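You operate a simulated robot arm through the tools that you are given. There is no shell and no other tool. Be economical: measure what you need, move in short steps, check, and stop when the job is done.

The job below is to be done with a simulated robot arm. You get a single attempt, and the scene is never put back.

TASK
Put things in order on the counter in front of the canisters. At the end: the brown plunger mill stands where the white rice cake stood; the black sink plug stands on top of the beige round rolling board; the dough mould with a white grip stands where the brown plunger mill stood; the dough mould with a blue grip stands on top of the white curd cup; the white rice cake from the counter in front of the canisters stands where the black sink plug stood; whatever was shut is shut again. Leave all else as you found it, and nothing knocked over.

The check looks at the end state, three seconds after you hand in, the way a careful person would. Anything else that was tipped, shoved, dropped, spilled or broken makes it a failure.

THE ROBOT
A 5-joint arm with a two-finger parallel gripper, fixed in place. Base frame: the origin is at the foot of the arm, x ahead of it, y to its left, z up; the work surface is at about z = 0. Units: m, rad, N and s.
With the tool pointing down near the work surface it reaches from about 0.26 to 0.68 m from the base axis. Its first joint turns from -1.152 to 1.152 rad. The tool tilts only in the upright plane through the base axis and itself; it spins freely about its own axis. Payload 2.9 kg.
The tool frame sits at the grasp point between the pads (the TCP): z along the fingers, y along the line on which they close. The tips reach 0.03 m beyond it. The gripper opens to 0.11 m. The fingers are 0.02 m wide and 0.01 m thick; the gripper's body (0.048 by 0.112 m) begins 0.055 m behind the TCP.
Orientation is that of the tool frame in the base frame, as a unit quaternion [x, y, z, w]. With the fingers straight down and closing along the base's y, the tool's x points along the base's -x, its y along +y and its z along -z.

THE INTERFACE
- The arm moves only by the tool drive_tool. Its argument "motion" is a list of rows, each an object of numbers (a shift or turn left out is 0, a gripper value left out holds the last): "x", "y", "z": the shift along the base's x, y, z in m; "ax", "ay", "az": the turn, a rotation vector about the base's x, y, z in degrees; "claw": the finger opening in m, from 0 to 0.11. In form: [{"x": .., "y": .., "z": .., "ax": .., "ay": .., "az": .., "claw": ..}, ...]. A call has 1 to 8 rows; each row is the pose to reach, as a shift and turn from the pose commanded when the call began. A row lasts 0.2 s, in which the tool goes at most 0.05 m and 0.15 rad; a call with a longer step from one row to the next is refused whole, and so is a gripper value outside its range. Where a pose cannot be reached the arm comes as near as it can. A force on the tool above 40 N (or 10 N above the force at the start of the call, whichever is more), or a blocked arm, ends the call early, and 0.2 s more pass. The fingers move at their own pace (about 0.108 m/s each) and stop on an object; they squeeze with about 28 N. The grip force told is the motor's: it shows also when the fingers shut on nothing. Time passes only in rows, and 0.2 s behind the last, so rows that repeat a pose let the fingers close. It gives the time, the measured TCP pose, the force on the tool (base axes), the opening and the grip force at its end, in the units of the frame above (readings bear some noise), and new pictures: "show" is both (left out), scene, wrist or none.
- Cameras (640 x 400 px; columns grow to the right, rows downward): "scene" is fixed at [0.0211, -0.4458, 0.5968]; the picture's right is [0.88, -0.48, 0.00], its down [-0.31, -0.56, -0.77] and it looks along [0.37, 0.67, -0.64] (base axes); focal length 330 px, centre (320, 200). "wrist" rides on the gripper at [0.072, 0.017, -0.103] in the tool frame; the picture's right is [-0.23, 0.97, 0.00], its down [-0.76, -0.18, -0.62] and it looks along [-0.61, -0.14, 0.78] (tool axes); focal length 222 px, centre (320, 200). There is no depth. A picture from a camera that has moved, and an enlarged one, comes with that camera's place and axes in the base frame and with its lens.
- zoom(camera, box): a new picture of the part [left, top, right, bottom] of that camera's present view, enlarged. No time passes.
- job_done(): hands the job in; it is judged then, once.

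Go step by step. Nothing tells you positions but the pictures and the camera data: compare them with the known pose of the tool, close in by small moves and look again before you grip or let go. The budget is 120 turns and 170 pictures, counting those below and the enlarged ones. Unless the task says otherwise, let go and move clear before handing in, and close with one line.

The tools are called after "Emit:" by a JSON object that holds its "method" and its "body". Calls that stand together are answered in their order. drive_tool: Moves the arm, as the interface text tells. Its arguments: {"type":"object","properties":{"motion":{"type":"array","items":{"type":"object","properties":{"x":{"type":"number"},"y":{"type":"number"},"z":{"type":"number"},"ax":{"type":"number"},"ay":{"type":"number"},"az":{"type":"number"},"claw":{"type":"number"}}}},"show":{"type":"string","enum":["both","scene","wrist","none"]}},"required":["motion"]} The other tools are called the same way: zoom (camera, box) takes an enlarged picture of a part of a camera's view; job_done () hands the job in.

At the start:

```text
t: 0.0
position: [0.4226, -0.0317, 0.278]
ee_rot: [0.001, 1.0, 0.0, 0.0]
ft_force: [0.1, 0.1, 0.7]
grip_width: 0.1101
grasp_force: 0.1
```

scene: 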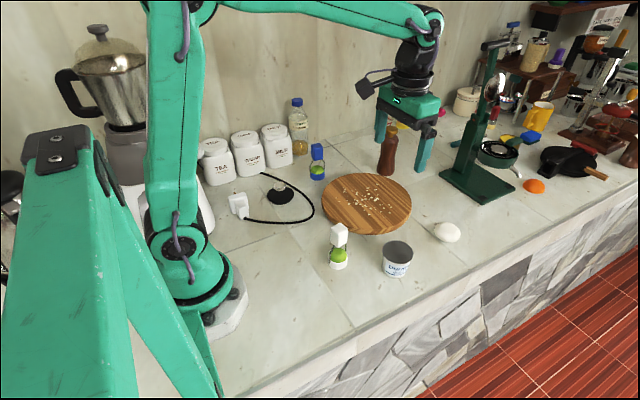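
wrist: 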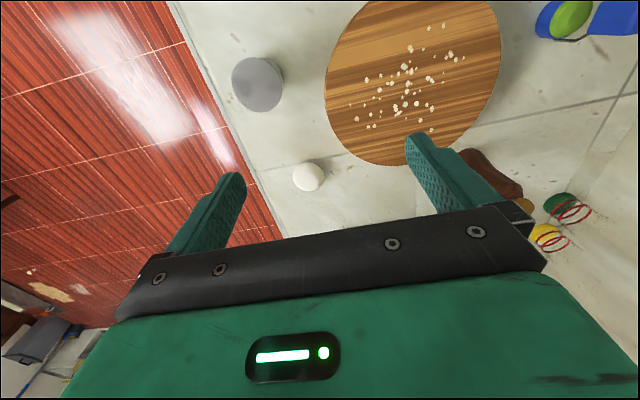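

I see the counter with the board, cup, rice cake, mill, plug and two dough moulds. I'll enlarge the working area for measuring before I move.

Emit:
{"method": "zoom", "body": {"camera": "scene", "box": [220, 130, 380, 230]}}

Emit:
{"method": "zoom", "body": {"camera": "scene", "box": [310, 180, 470, 280]}}

Emit:
{"method": "zoom", "body": {"camera": "scene", "box": [340, 100, 500, 200]}}

```text
4.00 times, centred on (300, 180) of scene
camera zoom: at [0.0211, -0.4458, 0.5968], right [0.88, -0.48, 0.0], down [-0.31, -0.56, -0.77], along [0.37, 0.67, -0.64], focal length 1322 px, centre (400, 280)
```

zoom: 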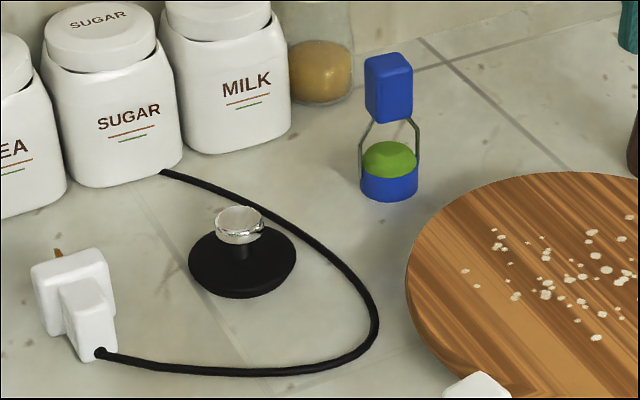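

```text
4.00 times, centred on (390, 230) of scene
camera zoom: at [0.0211, -0.4458, 0.5968], right [0.88, -0.48, 0.0], down [-0.31, -0.56, -0.77], along [0.37, 0.67, -0.64], focal length 1322 px, centre (40, 80)
```

zoom: 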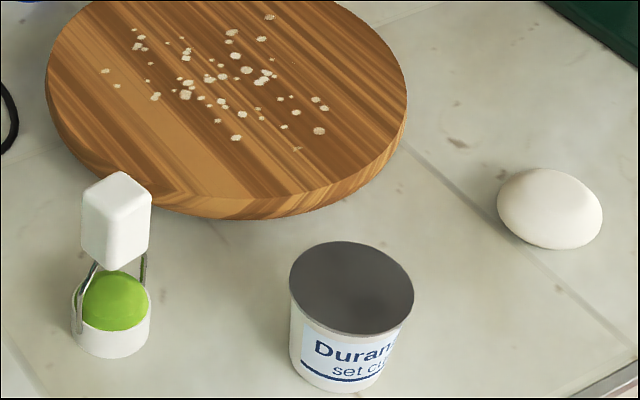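

```text
4.00 times, centred on (420, 150) of scene
camera zoom: at [0.0211, -0.4458, 0.5968], right [0.88, -0.48, 0.0], down [-0.31, -0.56, -0.77], along [0.37, 0.67, -0.64], focal length 1322 px, centre (-80, 400)
```

zoom: 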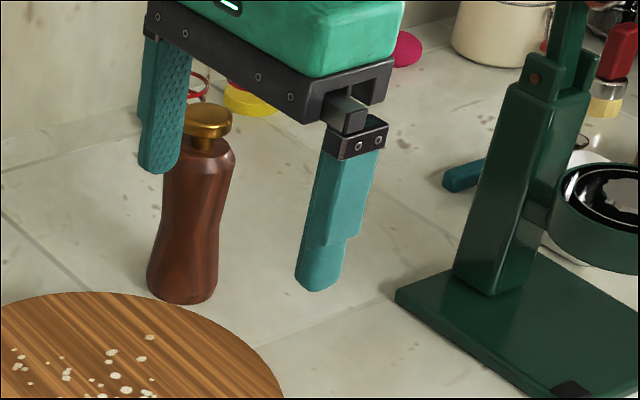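

Estimates so far: plug (0.27, 0.24), rice cake (0.575, -0.095), mill (0.61, 0.20), white mould (0.285, -0.05), blue mould (0.405, 0.265), cup (0.39, -0.12) and board (0.46, 0.086). I'll take the plug first, starting from above it.

Emit:
{"method": "drive_tool", "body": {"motion": [{"x": -0.02, "y": 0.04}, {"x": -0.04, "y": 0.08}, {"x": -0.06, "y": 0.12}, {"x": -0.085, "y": 0.16, "z": -0.01}, {"x": -0.11, "y": 0.2, "z": -0.02}, {"x": -0.13, "y": 0.24, "z": -0.03}, {"x": -0.15, "y": 0.27, "z": -0.05}, {"x": -0.15, "y": 0.27, "z": -0.08}]}}

```text
t: 1.8
position: [0.2743, 0.2382, 0.1969]
ee_rot: [0.0, 1.0, 0.0, -0.001]
ft_force: [-0.1, 0.3, 0.1]
grip_width: 0.1101
grasp_force: 0.0
camera wrist: at [0.2016, 0.2549, 0.3003], right [0.23, 0.97, 0.0], down [0.76, -0.18, 0.62], along [0.61, -0.14, -0.78], focal length 222 px, centre (320, 200)
```

scene: 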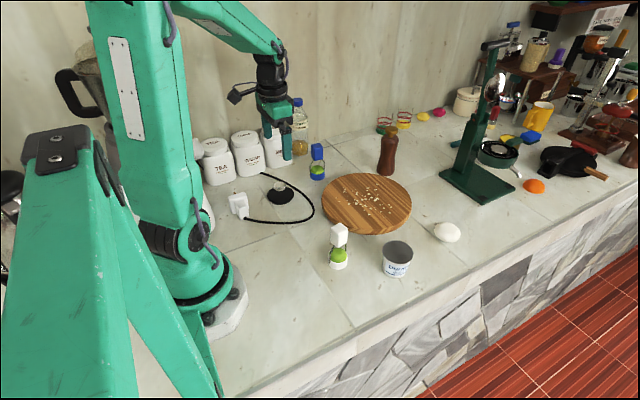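
wrist: 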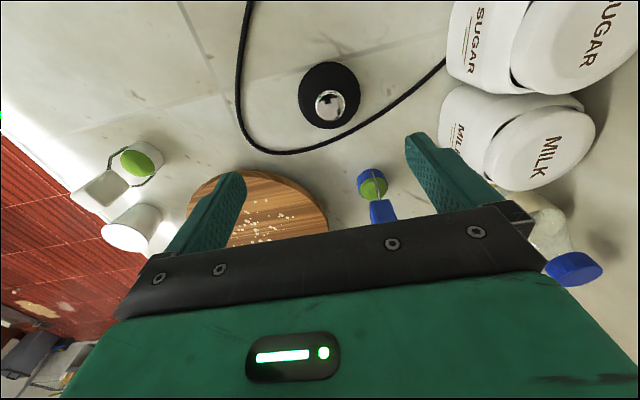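

The wrist view puts the plug's knob near (0.272, 0.251). I'll shift over it, lower part way and look again.

Emit:
{"method": "drive_tool", "body": {"motion": [{"x": -0.001, "y": 0.011, "z": -0.04}, {"x": -0.002, "y": 0.013, "z": -0.08}, {"x": -0.002, "y": 0.013, "z": -0.105}]}}

Emit:
{"method": "zoom", "body": {"camera": "scene", "box": [220, 130, 380, 230]}}

```text
t: 2.6
position: [0.2716, 0.2502, 0.0875]
ee_rot: [0.0, 1.0, 0.0, 0.0]
ft_force: [-1.0, 0.4, 0.3]
grip_width: 0.11
grasp_force: 0.1
camera wrist: at [0.1981, 0.2672, 0.192], right [0.23, 0.97, 0.0], down [0.76, -0.18, 0.62], along [0.61, -0.14, -0.78], focal length 222 px, centre (320, 200)
```

scene: 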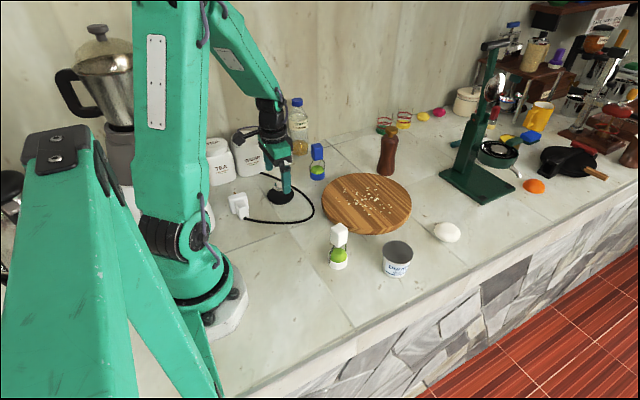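
wrist: 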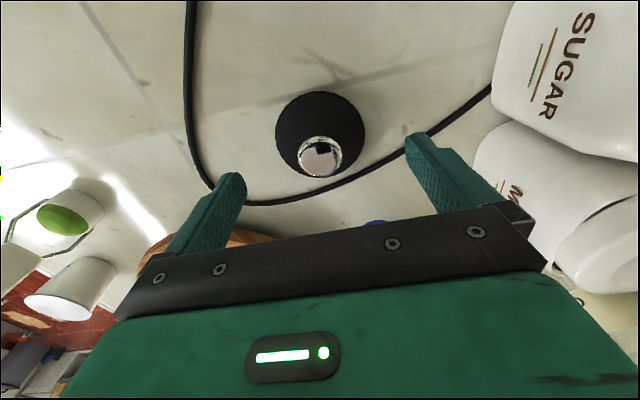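

```text
4.00 times, centred on (300, 180) of scene
camera zoom: at [0.0211, -0.4458, 0.5968], right [0.88, -0.48, 0.0], down [-0.31, -0.56, -0.77], along [0.37, 0.67, -0.64], focal length 1322 px, centre (400, 280)
```

zoom: 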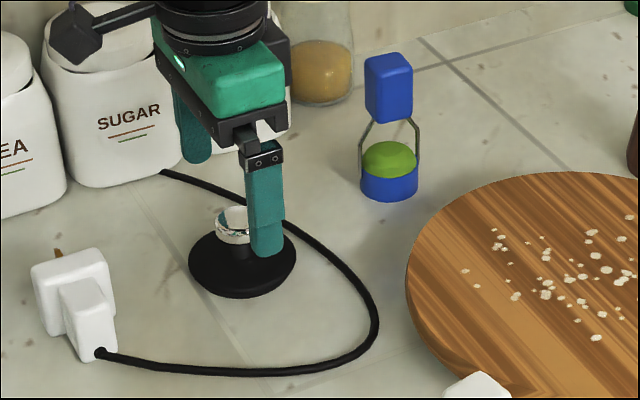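

The knob is centred between the fingers. I'll lower to knob height and close.

Emit:
{"method": "drive_tool", "body": {"motion": [{"x": 0.001, "z": -0.03}, {"x": 0.001, "z": -0.03, "claw": 0.0}, {"x": 0.001, "z": -0.03, "claw": 0.0}, {"x": 0.001, "z": -0.03, "claw": 0.0}, {"x": 0.001, "z": -0.03, "claw": 0.0}]}}

Emit:
{"method": "zoom", "body": {"camera": "scene", "box": [220, 130, 380, 230]}}

```text
t: 3.8
position: [0.2717, 0.2501, 0.061]
ee_rot: [0.0, 1.0, 0.0, 0.0]
ft_force: [0.2, 0.3, -0.3]
grip_width: 0.0324
grasp_force: 28.0
camera wrist: at [0.1986, 0.266, 0.1641], right [0.23, 0.97, 0.0], down [0.76, -0.18, 0.62], along [0.61, -0.14, -0.78], focal length 222 px, centre (320, 200)
```

scene: 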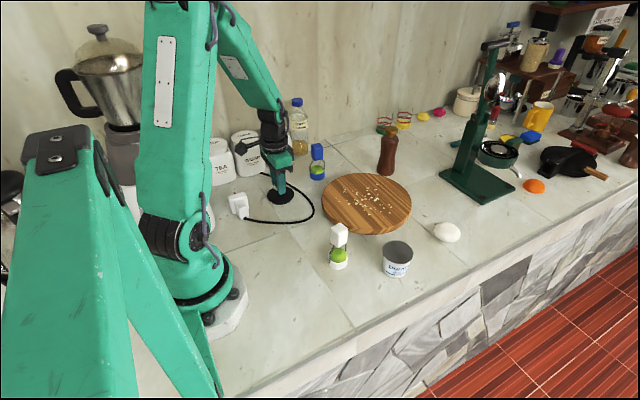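
wrist: 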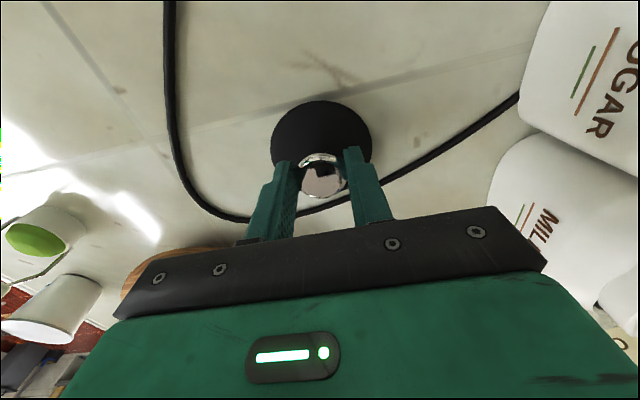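

```text
4.00 times, centred on (300, 180) of scene
camera zoom: at [0.0211, -0.4458, 0.5968], right [0.88, -0.48, 0.0], down [-0.31, -0.56, -0.77], along [0.37, 0.67, -0.64], focal length 1322 px, centre (400, 280)
```

zoom: 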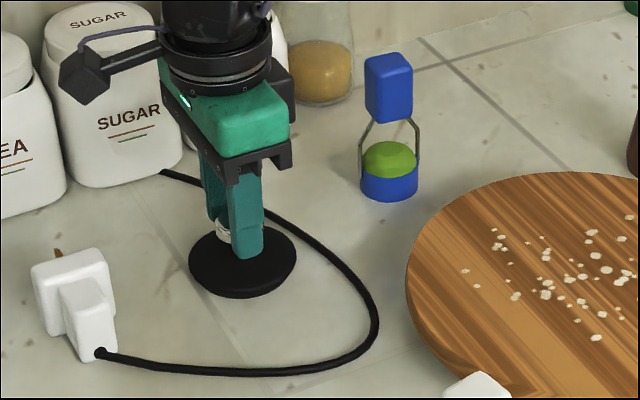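

The plug is gripped on its knob, 32 mm wide. I'll lift it and move partway toward the board to see the crumbs and the clear areas.

Emit:
{"method": "drive_tool", "body": {"motion": [{"z": 0.04}, {"z": 0.08}, {"z": 0.12}, {"x": 0.02, "y": -0.035, "z": 0.14}, {"x": 0.04, "y": -0.075, "z": 0.14}, {"x": 0.06, "y": -0.115, "z": 0.14}, {"x": 0.08, "y": -0.15, "z": 0.14}, {"x": 0.1, "y": -0.18, "z": 0.14}]}}

Emit:
{"method": "zoom", "body": {"camera": "scene", "box": [310, 150, 430, 240]}}

```text
t: 5.6
position: [0.3732, 0.0723, 0.2036]
ee_rot: [0.0, 1.0, 0.0, 0.0]
ft_force: [0.5, 0.4, -1.4]
grip_width: 0.0323
grasp_force: 28.3
camera wrist: at [0.3, 0.0886, 0.3067], right [0.23, 0.97, 0.0], down [0.76, -0.18, 0.62], along [0.61, -0.14, -0.78], focal length 222 px, centre (320, 200)
```

scene: 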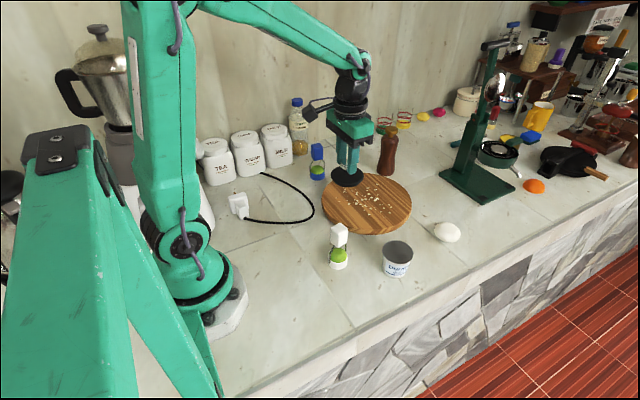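
wrist: 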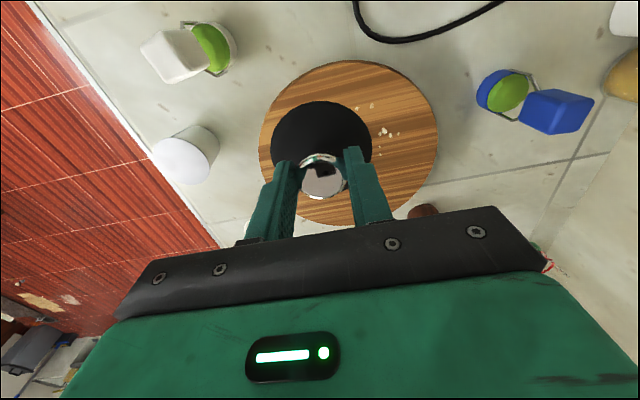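

```text
4.44 times, centred on (370, 195) of scene
camera zoom: at [0.0211, -0.4458, 0.5968], right [0.88, -0.48, 0.0], down [-0.31, -0.56, -0.77], along [0.37, 0.67, -0.64], focal length 1468 px, centre (98, 222)
```

zoom: 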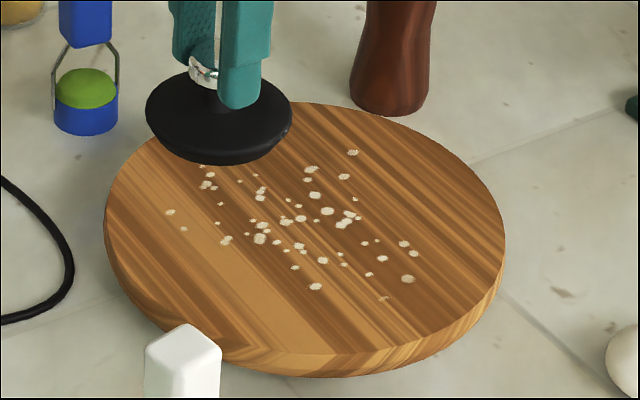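

The front-left part of the board, around (0.397, 0.058), is nearly free of crumbs. I'll bring the plug over it and lower to just above the surface.

Emit:
{"method": "drive_tool", "body": {"motion": [{"x": 0.015, "y": -0.008, "z": -0.02}, {"x": 0.025, "y": -0.013, "z": -0.055}, {"x": 0.025, "y": -0.013, "z": -0.09}, {"x": 0.025, "y": -0.013, "z": -0.105}], "show": "wrist"}}

Emit:
{"method": "zoom", "body": {"camera": "scene", "box": [310, 150, 430, 240]}}

```text
t: 6.6
position: [0.396, 0.0601, 0.0993]
ee_rot: [0.0, 1.0, 0.0, 0.001]
ft_force: [-9.6, -2.6, 23.2]
grip_width: 0.033
grasp_force: 28.0
camera wrist: at [0.3227, 0.0759, 0.2022], right [0.23, 0.97, 0.0], down [0.76, -0.18, 0.62], along [0.61, -0.14, -0.78], focal length 222 px, centre (320, 200)
```

wrist: 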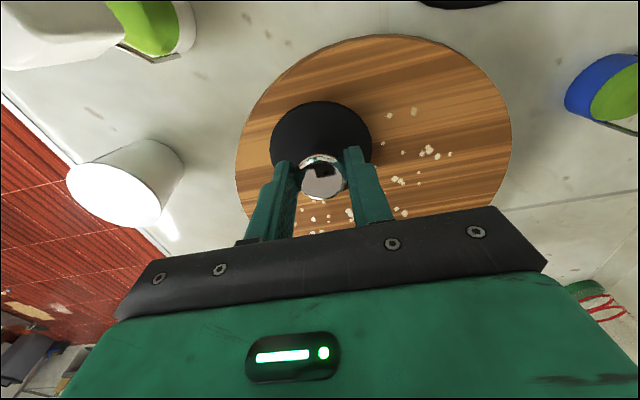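

```text
4.44 times, centred on (370, 195) of scene
camera zoom: at [0.021, -0.4458, 0.5968], right [0.88, -0.48, 0.0], down [-0.31, -0.56, -0.77], along [0.37, 0.67, -0.64], focal length 1468 px, centre (98, 222)
```

zoom: 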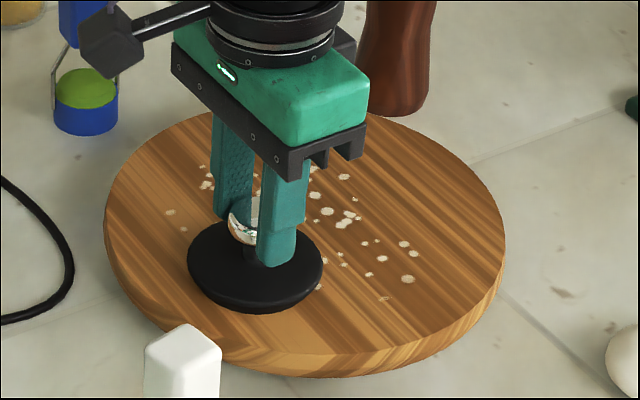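

The board top is higher than I thought, about 0.036: the plug touched it. It sits over some crumbs, so I'll raise it, shift it toward the front where the board is clear, and set it down gently.

Emit:
{"method": "drive_tool", "body": {"motion": [{"z": 0.012}, {"x": -0.008, "y": -0.014, "z": 0.012}, {"x": -0.008, "y": -0.014, "z": 0.012}, {"x": -0.008, "y": -0.014, "z": 0.004}, {"x": -0.008, "y": -0.014, "z": 0.003}, {"x": -0.008, "y": -0.014, "z": 0.003}], "show": "wrist"}}

Emit:
{"method": "zoom", "body": {"camera": "scene", "box": [310, 150, 430, 240]}}

```text
t: 8.0
position: [0.387, 0.0453, 0.0997]
ee_rot: [0.001, 1.0, 0.0, 0.0]
ft_force: [0.0, 0.2, 0.0]
grip_width: 0.0323
grasp_force: 28.5
camera wrist: at [0.3145, 0.0613, 0.2033], right [0.23, 0.97, 0.0], down [0.76, -0.18, 0.62], along [0.61, -0.14, -0.78], focal length 222 px, centre (320, 200)
```

wrist: 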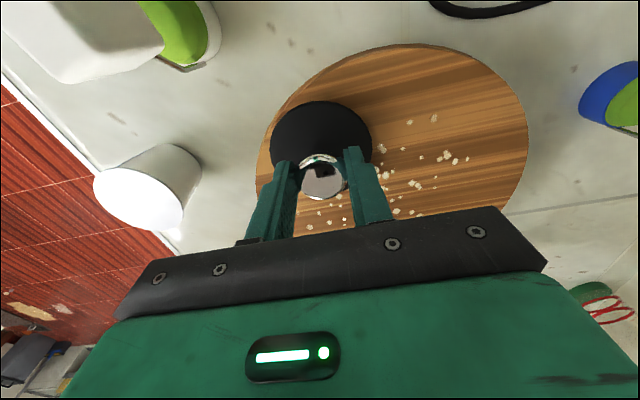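

```text
4.44 times, centred on (370, 195) of scene
camera zoom: at [0.0211, -0.4458, 0.5968], right [0.88, -0.48, 0.0], down [-0.31, -0.56, -0.77], along [0.37, 0.67, -0.64], focal length 1468 px, centre (98, 222)
```

zoom: 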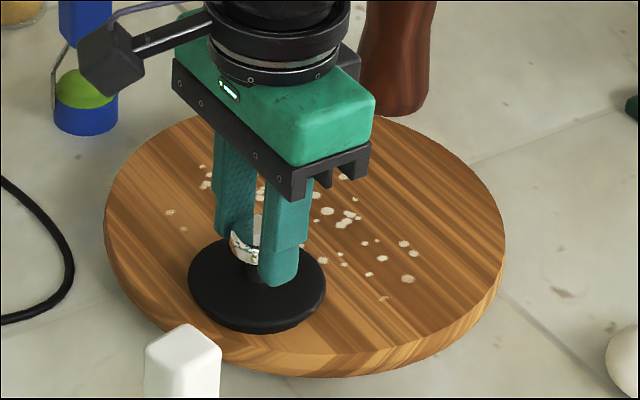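

The plug is clear of the crumbs and inside the board's edge, just off the surface. I'll lower it the last 2 mm, release and rise.

Emit:
{"method": "drive_tool", "body": {"motion": [{"z": -0.001}, {"z": -0.002}, {"z": -0.002, "claw": 0.06}, {"z": -0.002, "claw": 0.09}, {"z": -0.002, "claw": 0.09}, {"z": 0.03, "claw": 0.09}, {"z": 0.07, "claw": 0.11}, {"z": 0.11, "claw": 0.11}], "show": "wrist"}}

Emit:
{"method": "zoom", "body": {"camera": "scene", "box": [310, 150, 430, 240]}}

```text
t: 9.8
position: [0.3879, 0.0441, 0.2129]
ee_rot: [0.0, 1.0, 0.0, 0.0]
ft_force: [-0.2, -1.1, 0.2]
grip_width: 0.1101
grasp_force: 0.1
camera wrist: at [0.3148, 0.0613, 0.3159], right [0.23, 0.97, 0.0], down [0.76, -0.18, 0.62], along [0.61, -0.14, -0.78], focal length 222 px, centre (320, 200)
```

wrist: 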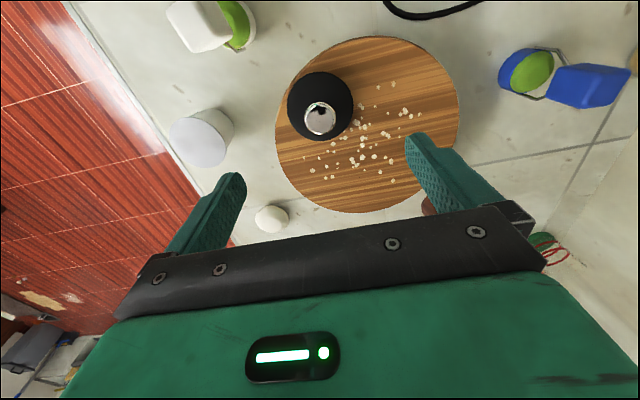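

```text
4.44 times, centred on (370, 195) of scene
camera zoom: at [0.0211, -0.4458, 0.5968], right [0.88, -0.48, 0.0], down [-0.31, -0.56, -0.77], along [0.37, 0.67, -0.64], focal length 1468 px, centre (98, 222)
```

zoom: 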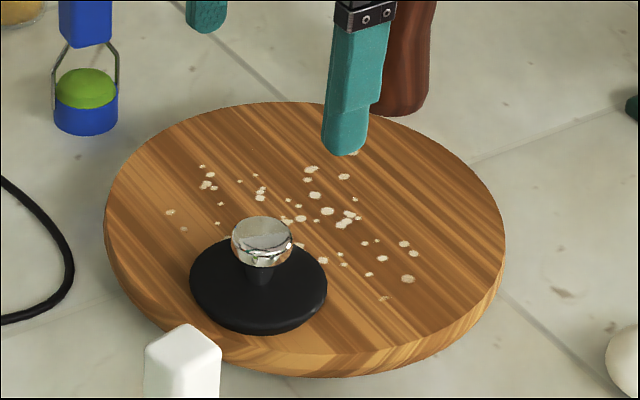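

The plug stands on the board. Next is the rice cake at about (0.572, -0.090); I'll move above it.

Emit:
{"method": "drive_tool", "body": {"motion": [{"x": 0.035, "y": -0.025}, {"x": 0.07, "y": -0.05}, {"x": 0.105, "y": -0.075, "z": -0.02}, {"x": 0.14, "y": -0.1, "z": -0.04}, {"x": 0.175, "y": -0.125, "z": -0.06}, {"x": 0.184, "y": -0.134, "z": -0.1}, {"x": 0.184, "y": -0.134, "z": -0.1}]}}

Emit:
{"method": "zoom", "body": {"camera": "scene", "box": [380, 180, 510, 260]}}

```text
t: 11.4
position: [0.5719, -0.0922, 0.1093]
ee_rot: [0.0, 1.0, -0.001, -0.001]
ft_force: [0.1, 0.5, 0.0]
grip_width: 0.1103
grasp_force: 0.1
camera wrist: at [0.4999, -0.0746, 0.2149], right [0.23, 0.97, 0.0], down [0.76, -0.18, 0.62], along [0.61, -0.14, -0.78], focal length 222 px, centre (320, 200)
```

scene: 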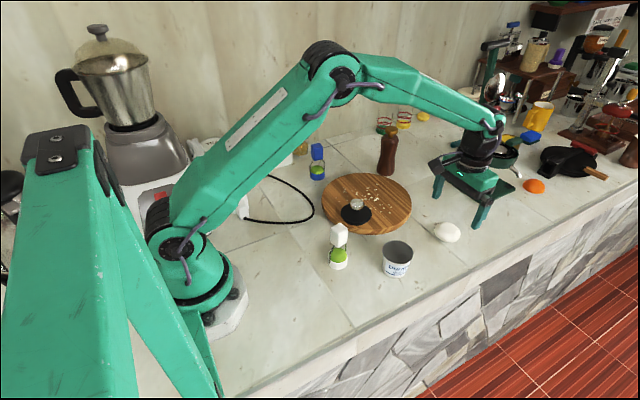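
wrist: 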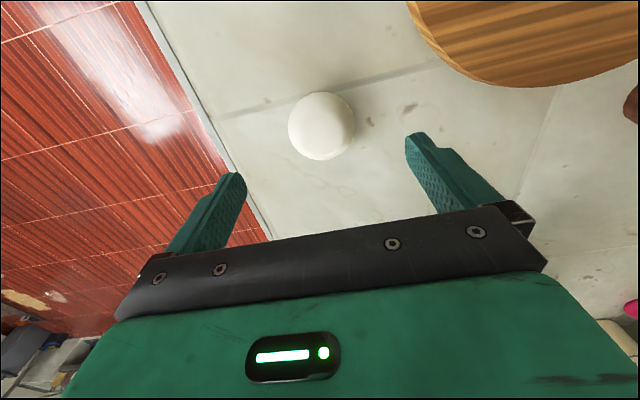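

```text
4.92 times, centred on (445, 220) of scene
camera zoom: at [0.0211, -0.4458, 0.5968], right [0.88, -0.48, 0.0], down [-0.31, -0.56, -0.77], along [0.37, 0.67, -0.64], focal length 1627 px, centre (-295, 102)
```

zoom: 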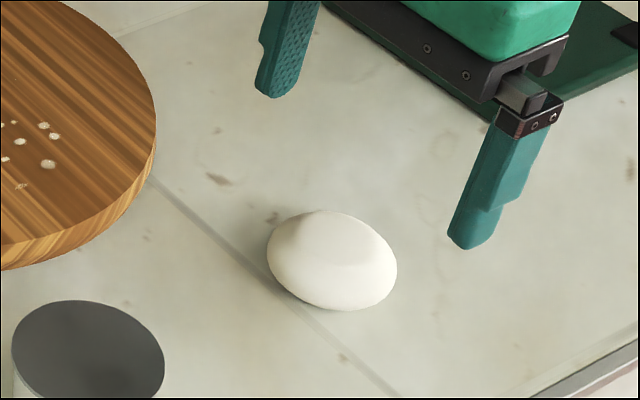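

The rice cake is centred near (0.570, -0.091) and is about 40 mm tall. I'll lower onto it and grip at its middle.

Emit:
{"method": "drive_tool", "body": {"motion": [{"x": -0.001, "y": 0.001, "z": -0.04}, {"x": -0.001, "y": 0.001, "z": -0.075}, {"x": -0.001, "y": 0.001, "z": -0.075, "claw": 0.07}, {"x": -0.001, "y": 0.001, "z": -0.075, "claw": 0.04}, {"x": -0.001, "y": 0.001, "z": -0.075, "claw": 0.03}, {"x": -0.001, "y": 0.001, "z": -0.075, "claw": 0.03}]}}

Emit:
{"method": "zoom", "body": {"camera": "scene", "box": [380, 180, 510, 260]}}

```text
t: 12.8
position: [0.5677, -0.0891, 0.0369]
ee_rot: [0.0, 1.0, 0.001, -0.001]
ft_force: [-0.2, -0.2, 0.0]
grip_width: 0.0602
grasp_force: 28.1
camera wrist: at [0.4956, -0.0728, 0.1406], right [0.23, 0.97, 0.0], down [0.76, -0.18, 0.62], along [0.61, -0.14, -0.78], focal length 222 px, centre (320, 200)
```

scene: 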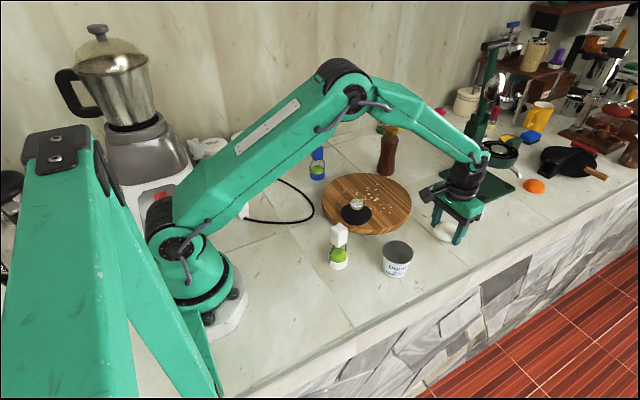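
wrist: 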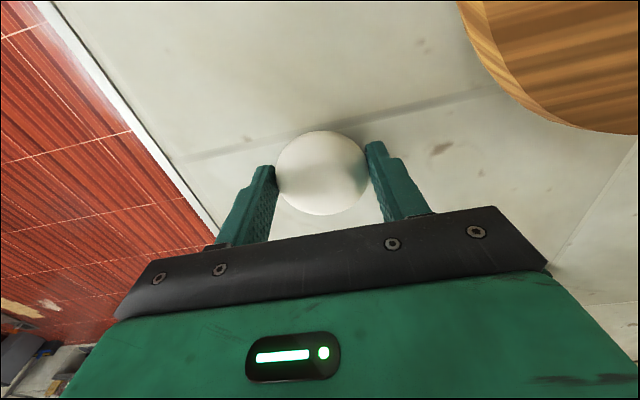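

```text
4.92 times, centred on (445, 220) of scene
camera zoom: at [0.0211, -0.4458, 0.5968], right [0.88, -0.48, 0.0], down [-0.31, -0.56, -0.77], along [0.37, 0.67, -0.64], focal length 1627 px, centre (-295, 102)
```

zoom: 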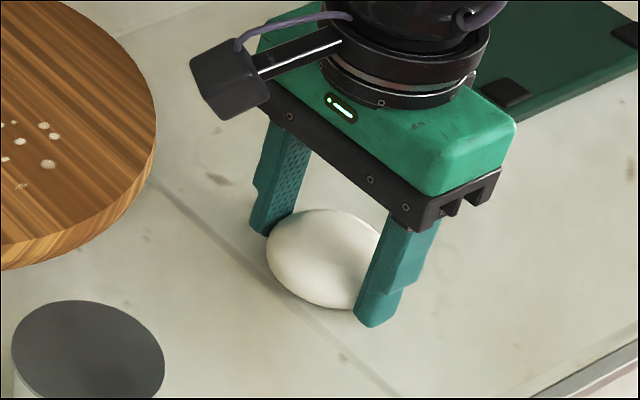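

The rice cake is gripped. I'll lift it and carry it over the board toward the plug's old spot at (0.272, 0.250).

Emit:
{"method": "drive_tool", "body": {"motion": [{"z": 0.04}, {"z": 0.085}, {"z": 0.13}, {"z": 0.17}, {"x": -0.03, "y": 0.033, "z": 0.18}, {"x": -0.06, "y": 0.067, "z": 0.18}, {"x": -0.09, "y": 0.1, "z": 0.18}, {"x": -0.12, "y": 0.135, "z": 0.18}], "show": "none"}}

Emit:
{"method": "drive_tool", "body": {"motion": [{"x": -0.03, "y": 0.033}, {"x": -0.06, "y": 0.067}, {"x": -0.09, "y": 0.1}, {"x": -0.12, "y": 0.135}, {"x": -0.15, "y": 0.17}, {"x": -0.177, "y": 0.203}, {"x": -0.177, "y": 0.203, "z": -0.04}, {"x": -0.177, "y": 0.203, "z": -0.08}]}}

```text
t: 14.6
position: [0.4515, 0.0475, 0.218]
ee_rot: [0.0, 1.0, 0.0, 0.0]
ft_force: [-0.3, 0.4, 0.2]
grip_width: 0.0601
grasp_force: 27.9
```

```text
t: 16.4
position: [0.2772, 0.2518, 0.135]
ee_rot: [-0.001, 1.0, 0.0, 0.0]
ft_force: [0.3, 0.3, 0.0]
grip_width: 0.0605
grasp_force: 28.0
camera wrist: at [0.2038, 0.2685, 0.238], right [0.23, 0.97, 0.0], down [0.76, -0.18, 0.62], along [0.61, -0.14, -0.78], focal length 222 px, centre (320, 200)
```

scene: 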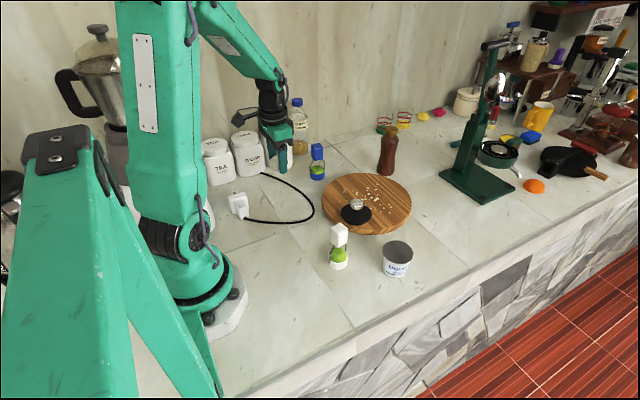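
wrist: 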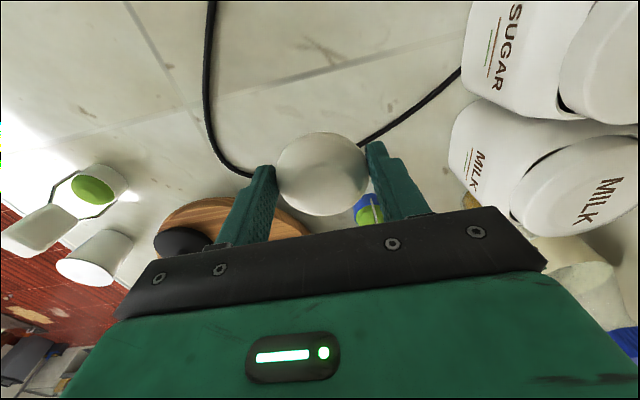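

The cake is 6 mm too far out in x. I'll correct that, lower it to just above the counter and check.

Emit:
{"method": "drive_tool", "body": {"motion": [{"x": -0.005, "y": -0.001, "z": -0.04}, {"x": -0.005, "y": -0.001, "z": -0.08}, {"x": -0.005, "y": -0.001, "z": -0.095}, {"x": -0.005, "y": -0.001, "z": -0.097}], "show": "wrist"}}

Emit:
{"method": "zoom", "body": {"camera": "scene", "box": [220, 130, 380, 230]}}

```text
t: 17.4
position: [0.2711, 0.2471, 0.0385]
ee_rot: [0.0, 1.0, 0.0, 0.0]
ft_force: [0.0, -0.6, -1.3]
grip_width: 0.0602
grasp_force: 28.6
camera wrist: at [0.198, 0.263, 0.1417], right [0.23, 0.97, 0.0], down [0.76, -0.18, 0.62], along [0.61, -0.14, -0.78], focal length 222 px, centre (320, 200)
```

wrist: 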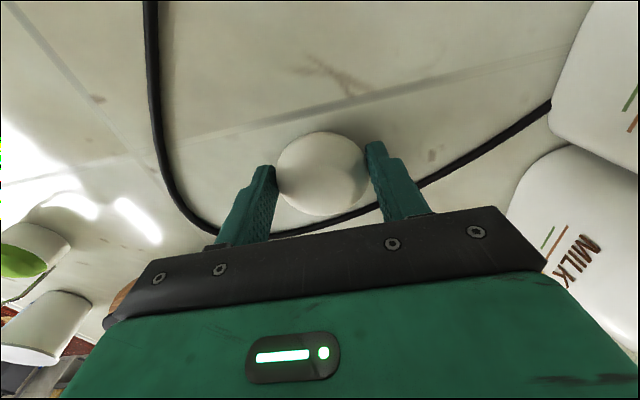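

```text
4.00 times, centred on (300, 180) of scene
camera zoom: at [0.0211, -0.4458, 0.5968], right [0.88, -0.48, 0.0], down [-0.31, -0.56, -0.77], along [0.37, 0.67, -0.64], focal length 1322 px, centre (400, 280)
```

zoom: 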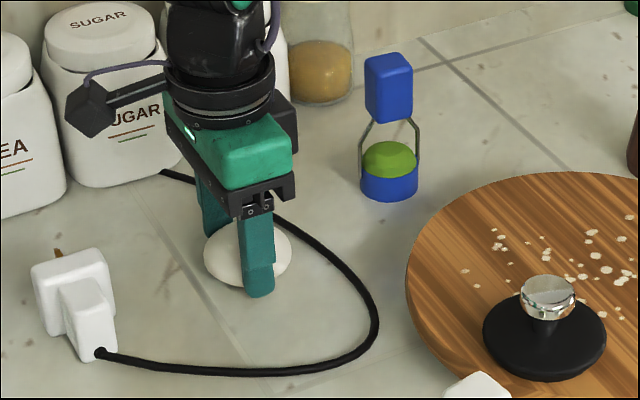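

The cake is at the plug's old place and just above the counter. I'll lower the last bit, open moderately and rise.

Emit:
{"method": "drive_tool", "body": {"motion": [{"y": 0.002}, {"y": 0.002, "z": -0.002}, {"y": 0.002, "z": -0.002, "claw": 0.075}, {"y": 0.002, "z": -0.002, "claw": 0.085}, {"y": 0.002, "z": -0.002, "claw": 0.085}, {"y": 0.002, "z": 0.04, "claw": 0.085}, {"y": 0.002, "z": 0.08, "claw": 0.085}, {"y": 0.002, "z": 0.12, "claw": 0.085}], "show": "wrist"}}

Emit:
{"method": "zoom", "body": {"camera": "scene", "box": [220, 130, 380, 230]}}

```text
t: 19.2
position: [0.2701, 0.2532, 0.1609]
ee_rot: [0.0, 1.0, 0.0, 0.0]
ft_force: [0.1, 1.1, 0.3]
grip_width: 0.0851
grasp_force: 0.0
camera wrist: at [0.1969, 0.2686, 0.2651], right [0.23, 0.97, 0.0], down [0.76, -0.18, 0.62], along [0.61, -0.14, -0.78], focal length 222 px, centre (320, 200)
```

wrist: 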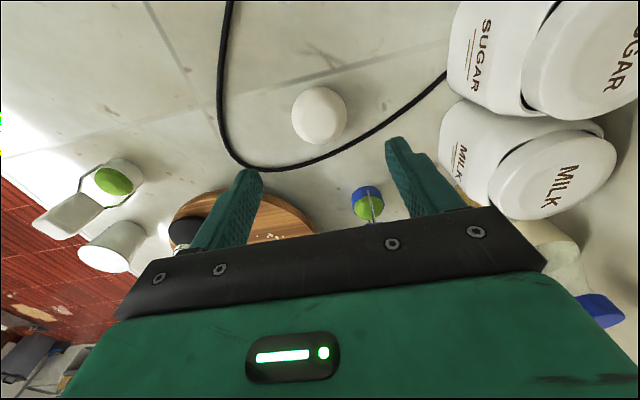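

```text
4.00 times, centred on (300, 180) of scene
camera zoom: at [0.0211, -0.4458, 0.5968], right [0.88, -0.48, 0.0], down [-0.31, -0.56, -0.77], along [0.37, 0.67, -0.64], focal length 1322 px, centre (400, 280)
```

zoom: 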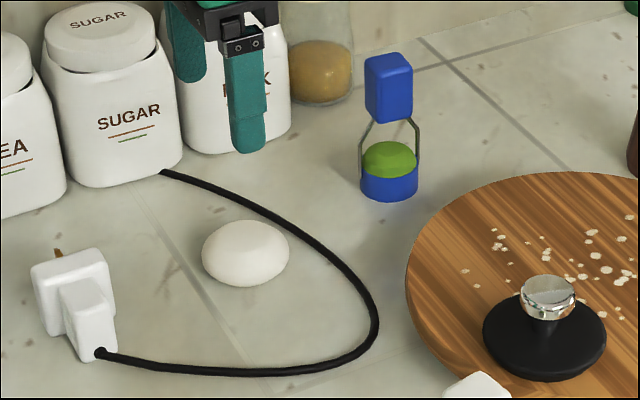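

The rice cake is done. Next is the mill near (0.61, 0.20); I'll go up and over to it.

Emit:
{"method": "drive_tool", "body": {"motion": [{"z": 0.05}, {"x": 0.045, "y": -0.005, "z": 0.065}, {"x": 0.09, "y": -0.01, "z": 0.065}, {"x": 0.135, "y": -0.015, "z": 0.065}, {"x": 0.18, "y": -0.02, "z": 0.065}, {"x": 0.22, "y": -0.03, "z": 0.065, "claw": 0.11}, {"x": 0.25, "y": -0.04, "z": 0.065}, {"x": 0.25, "y": -0.04, "z": 0.065}]}}

```text
t: 21.0
position: [0.5186, 0.2081, 0.2243]
ee_rot: [0.0, 1.0, 0.0, 0.001]
ft_force: [0.1, -0.6, -0.4]
grip_width: 0.1098
grasp_force: 0.1
camera wrist: at [0.4462, 0.2254, 0.3278], right [0.23, 0.97, 0.0], down [0.76, -0.18, 0.62], along [0.61, -0.14, -0.78], focal length 222 px, centre (320, 200)
```

scene: 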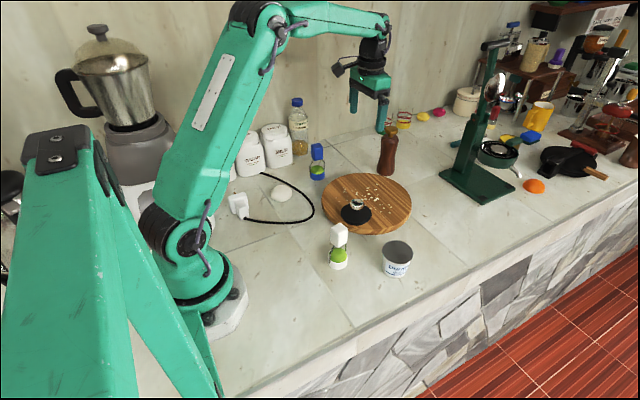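
wrist: 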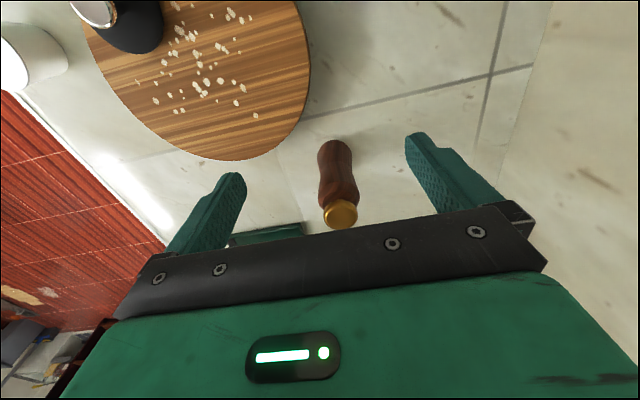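

The mill stands at about (0.610, 0.209). I'll move over it at the same height and check.

Emit:
{"method": "drive_tool", "body": {"motion": [{"x": 0.045, "y": 0.001}, {"x": 0.09, "y": 0.002}, {"x": 0.09, "y": 0.002}]}}

Emit:
{"method": "zoom", "body": {"camera": "scene", "box": [340, 90, 460, 180]}}

```text
t: 21.8
position: [0.6127, 0.2108, 0.2216]
ee_rot: [-0.001, 1.0, 0.0, -0.001]
ft_force: [-0.4, -1.3, -0.5]
grip_width: 0.1099
grasp_force: 0.0
camera wrist: at [0.5391, 0.2272, 0.3249], right [0.23, 0.97, 0.0], down [0.76, -0.18, 0.62], along [0.61, -0.14, -0.78], focal length 222 px, centre (320, 200)
```

scene: 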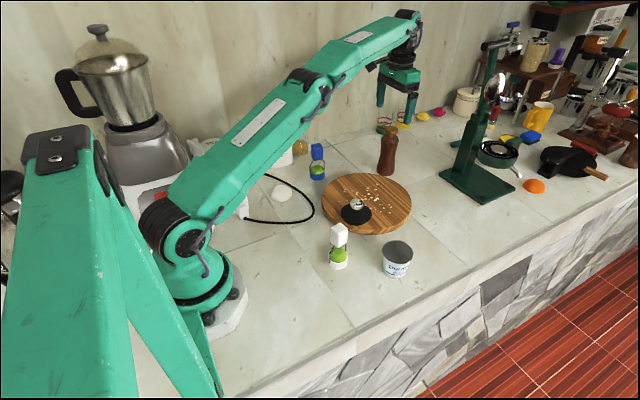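
wrist: 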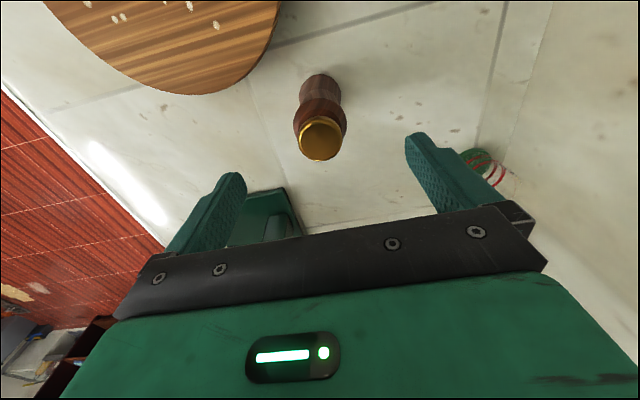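

```text
4.44 times, centred on (400, 135) of scene
camera zoom: at [0.0211, -0.4458, 0.5968], right [0.88, -0.48, 0.0], down [-0.31, -0.56, -0.77], along [0.37, 0.67, -0.64], focal length 1468 px, centre (-36, 489)
```

zoom: 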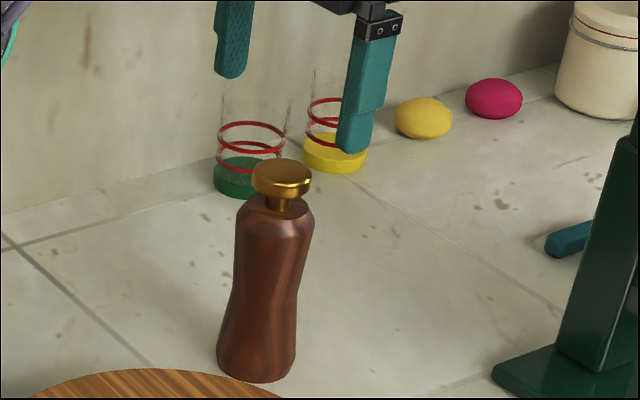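

The mill is centred between the fingers at (0.612, 0.211). I'll lower to grip its upper body without touching the knob.

Emit:
{"method": "drive_tool", "body": {"motion": [{"z": -0.04}, {"z": -0.08}, {"z": -0.113}, {"z": -0.113}], "show": "wrist"}}

Emit:
{"method": "zoom", "body": {"camera": "scene", "box": [340, 90, 460, 180]}}

```text
t: 22.8
position: [0.6111, 0.2121, 0.1092]
ee_rot: [0.0, 1.0, 0.0, -0.001]
ft_force: [-0.1, -0.5, -0.4]
grip_width: 0.1101
grasp_force: 0.0
camera wrist: at [0.5375, 0.2287, 0.2136], right [0.23, 0.97, 0.0], down [0.76, -0.18, 0.62], along [0.61, -0.14, -0.78], focal length 222 px, centre (320, 200)
```

wrist: 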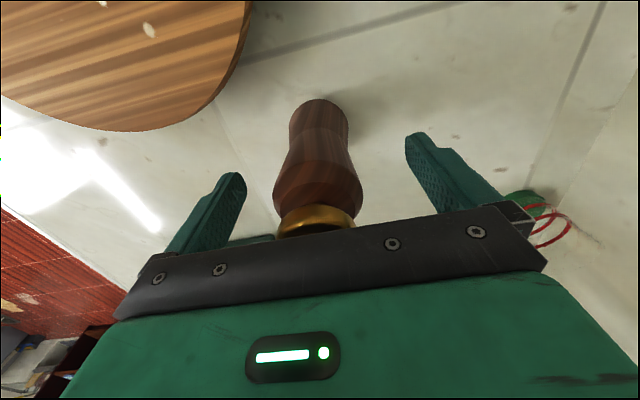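

```text
4.44 times, centred on (400, 135) of scene
camera zoom: at [0.0211, -0.4458, 0.5968], right [0.88, -0.48, 0.0], down [-0.31, -0.56, -0.77], along [0.37, 0.67, -0.64], focal length 1468 px, centre (-36, 489)
```

zoom: 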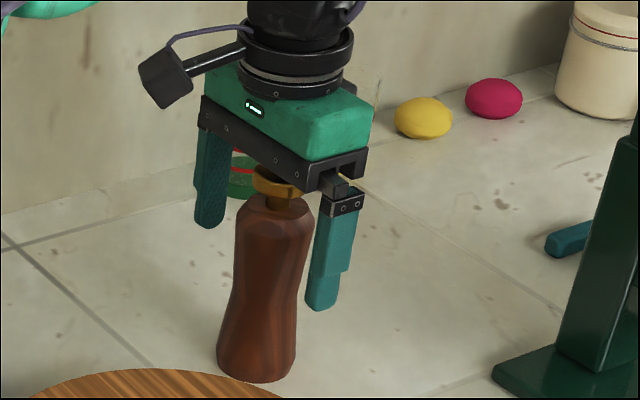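

The fingers straddle the mill's upper body and the knob still clears the gripper. Closing now.

Emit:
{"method": "drive_tool", "body": {"motion": [{"claw": 0.07}, {"claw": 0.045}, {"claw": 0.03}, {"claw": 0.03}, {"claw": 0.03}], "show": "wrist"}}

Emit:
{"method": "zoom", "body": {"camera": "scene", "box": [340, 90, 460, 180]}}

```text
t: 24.0
position: [0.6099, 0.2123, 0.1101]
ee_rot: [0.0, 1.0, 0.0, 0.0]
ft_force: [0.7, -0.1, 1.7]
grip_width: 0.0525
grasp_force: 28.2
camera wrist: at [0.5376, 0.2286, 0.2139], right [0.23, 0.97, 0.0], down [0.76, -0.18, 0.62], along [0.61, -0.14, -0.78], focal length 222 px, centre (320, 200)
```

wrist: 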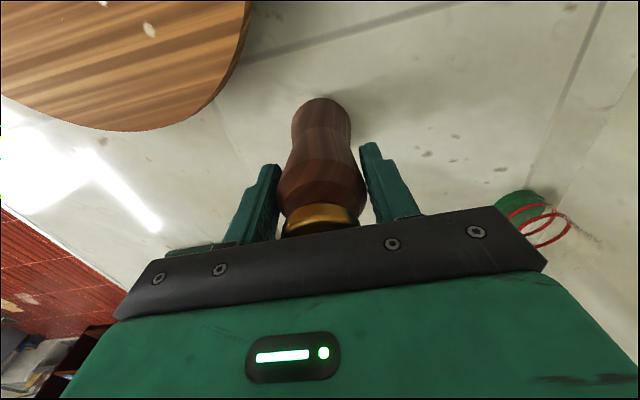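

```text
4.44 times, centred on (400, 135) of scene
camera zoom: at [0.0211, -0.4458, 0.5968], right [0.88, -0.48, 0.0], down [-0.31, -0.56, -0.77], along [0.37, 0.67, -0.64], focal length 1468 px, centre (-36, 489)
```

zoom: 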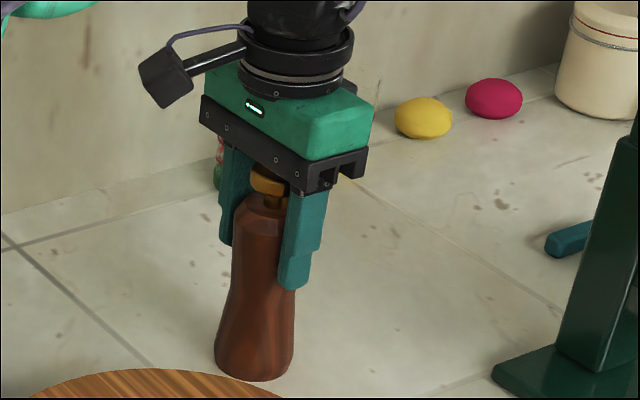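

The mill is held at 52 mm. I'll lift it and carry it across to the rice cake's old spot (0.569, -0.090).

Emit:
{"method": "drive_tool", "body": {"motion": [{"z": 0.035}, {"z": 0.075}, {"x": -0.005, "y": -0.04, "z": 0.08}, {"x": -0.01, "y": -0.085, "z": 0.08}, {"x": -0.018, "y": -0.13, "z": 0.08}, {"x": -0.026, "y": -0.175, "z": 0.08}, {"x": -0.033, "y": -0.22, "z": 0.08}, {"x": -0.04, "y": -0.26, "z": 0.08}], "show": "none"}}

Emit:
{"method": "drive_tool", "body": {"motion": [{"x": -0.001, "y": -0.042}, {"x": -0.001, "y": -0.042, "z": -0.035}, {"x": -0.001, "y": -0.042, "z": -0.06}, {"x": -0.001, "y": -0.042, "z": -0.07}]}}

Emit:
{"method": "zoom", "body": {"camera": "scene", "box": [380, 180, 510, 260]}}

```text
t: 25.8
position: [0.5668, -0.0505, 0.1939]
ee_rot: [0.0, 1.0, 0.0, 0.0]
ft_force: [-0.5, -0.8, -3.6]
grip_width: 0.0528
grasp_force: 28.2
```

```text
t: 26.8
position: [0.5671, -0.0913, 0.1214]
ee_rot: [0.0, 1.0, 0.0, 0.0]
ft_force: [0.5, 0.2, -1.7]
grip_width: 0.0525
grasp_force: 28.6
camera wrist: at [0.4939, -0.0748, 0.2242], right [0.23, 0.97, 0.0], down [0.76, -0.18, 0.62], along [0.61, -0.14, -0.78], focal length 222 px, centre (320, 200)
```

scene: 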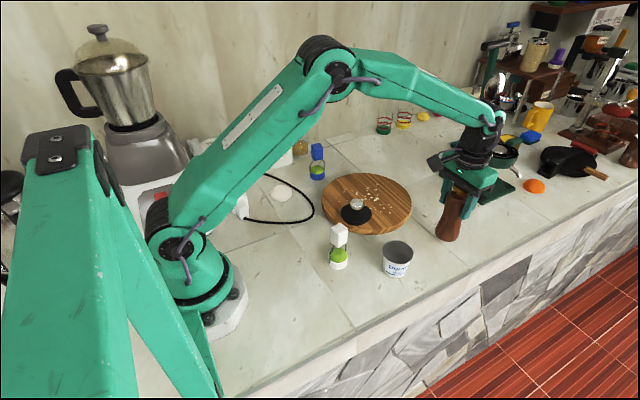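
wrist: 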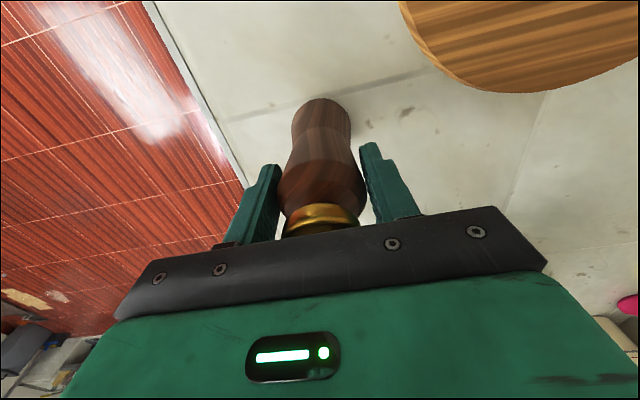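

```text
4.92 times, centred on (445, 220) of scene
camera zoom: at [0.0211, -0.4458, 0.5968], right [0.88, -0.48, 0.0], down [-0.31, -0.56, -0.77], along [0.37, 0.67, -0.64], focal length 1627 px, centre (-295, 102)
```

zoom: 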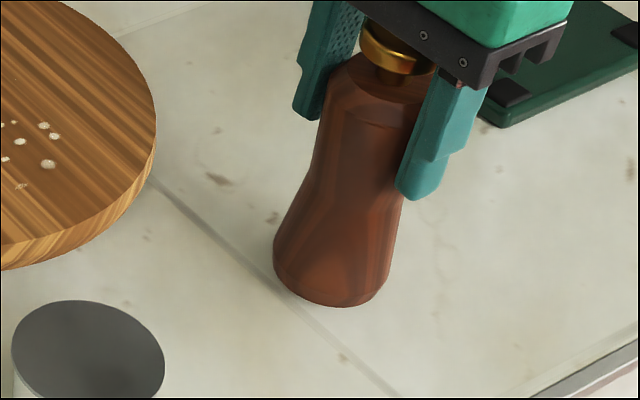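

The mill hangs upright about 1 cm above the cake's old spot. I'll lower it slowly and check the force before releasing.

Emit:
{"method": "drive_tool", "body": {"motion": [{"x": 0.001, "z": -0.005}, {"x": 0.001, "z": -0.008}, {"x": 0.001, "z": -0.009}, {"x": 0.001, "z": -0.01}, {"x": 0.001, "z": -0.01}], "show": "none"}}

Emit:
{"method": "zoom", "body": {"camera": "scene", "box": [380, 180, 510, 260]}}

```text
t: 28.0
position: [0.5699, -0.0908, 0.111]
ee_rot: [0.0, 1.0, 0.001, 0.0]
ft_force: [-0.8, -0.9, 3.7]
grip_width: 0.0526
grasp_force: 28.0
```

```text
4.92 times, centred on (445, 220) of scene
camera zoom: at [0.0211, -0.4458, 0.5968], right [0.88, -0.48, 0.0], down [-0.31, -0.56, -0.77], along [0.37, 0.67, -0.64], focal length 1627 px, centre (-295, 102)
```

zoom: 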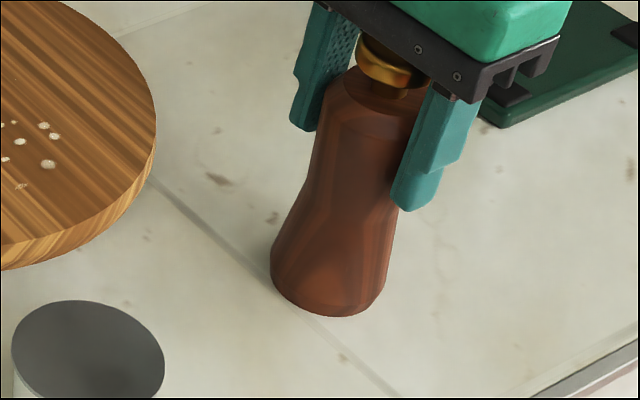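

The mill is in contact with the counter under a light force. I'll open and rise straight up.

Emit:
{"method": "drive_tool", "body": {"motion": [{"claw": 0.07}, {"claw": 0.1}, {"claw": 0.11}, {"z": 0.03}, {"z": 0.07}, {"z": 0.11}], "show": "both"}}

Emit:
{"method": "zoom", "body": {"camera": "scene", "box": [380, 180, 510, 260]}}

```text
t: 29.4
position: [0.5677, -0.0878, 0.2216]
ee_rot: [0.0, 1.0, -0.001, 0.0]
ft_force: [0.4, 0.0, 0.5]
grip_width: 0.1102
grasp_force: 0.0
camera wrist: at [0.4947, -0.0721, 0.3251], right [0.23, 0.97, 0.0], down [0.76, -0.18, 0.62], along [0.61, -0.14, -0.78], focal length 222 px, centre (320, 200)
```

scene: 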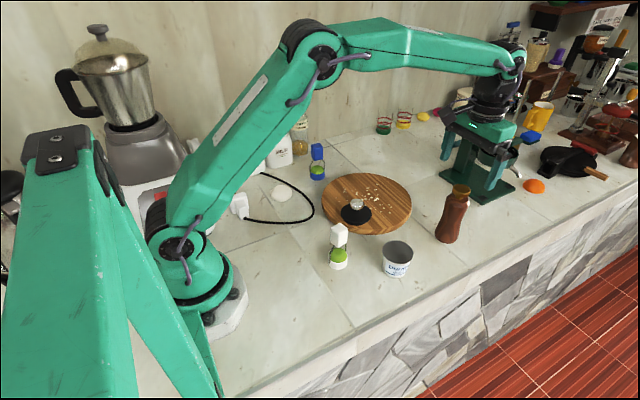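
wrist: 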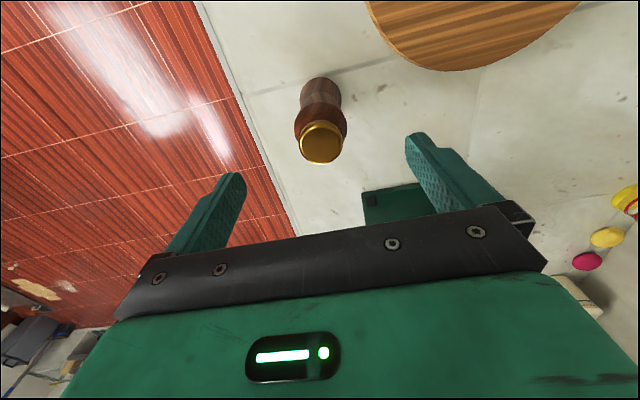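

```text
4.92 times, centred on (445, 220) of scene
camera zoom: at [0.0211, -0.4458, 0.5968], right [0.88, -0.48, 0.0], down [-0.31, -0.56, -0.77], along [0.37, 0.67, -0.64], focal length 1627 px, centre (-295, 102)
```

zoom: 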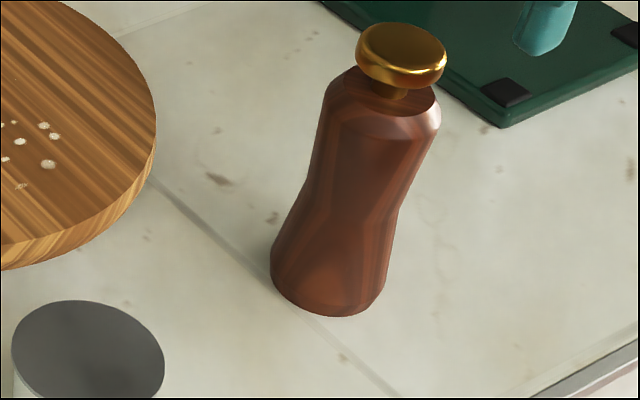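

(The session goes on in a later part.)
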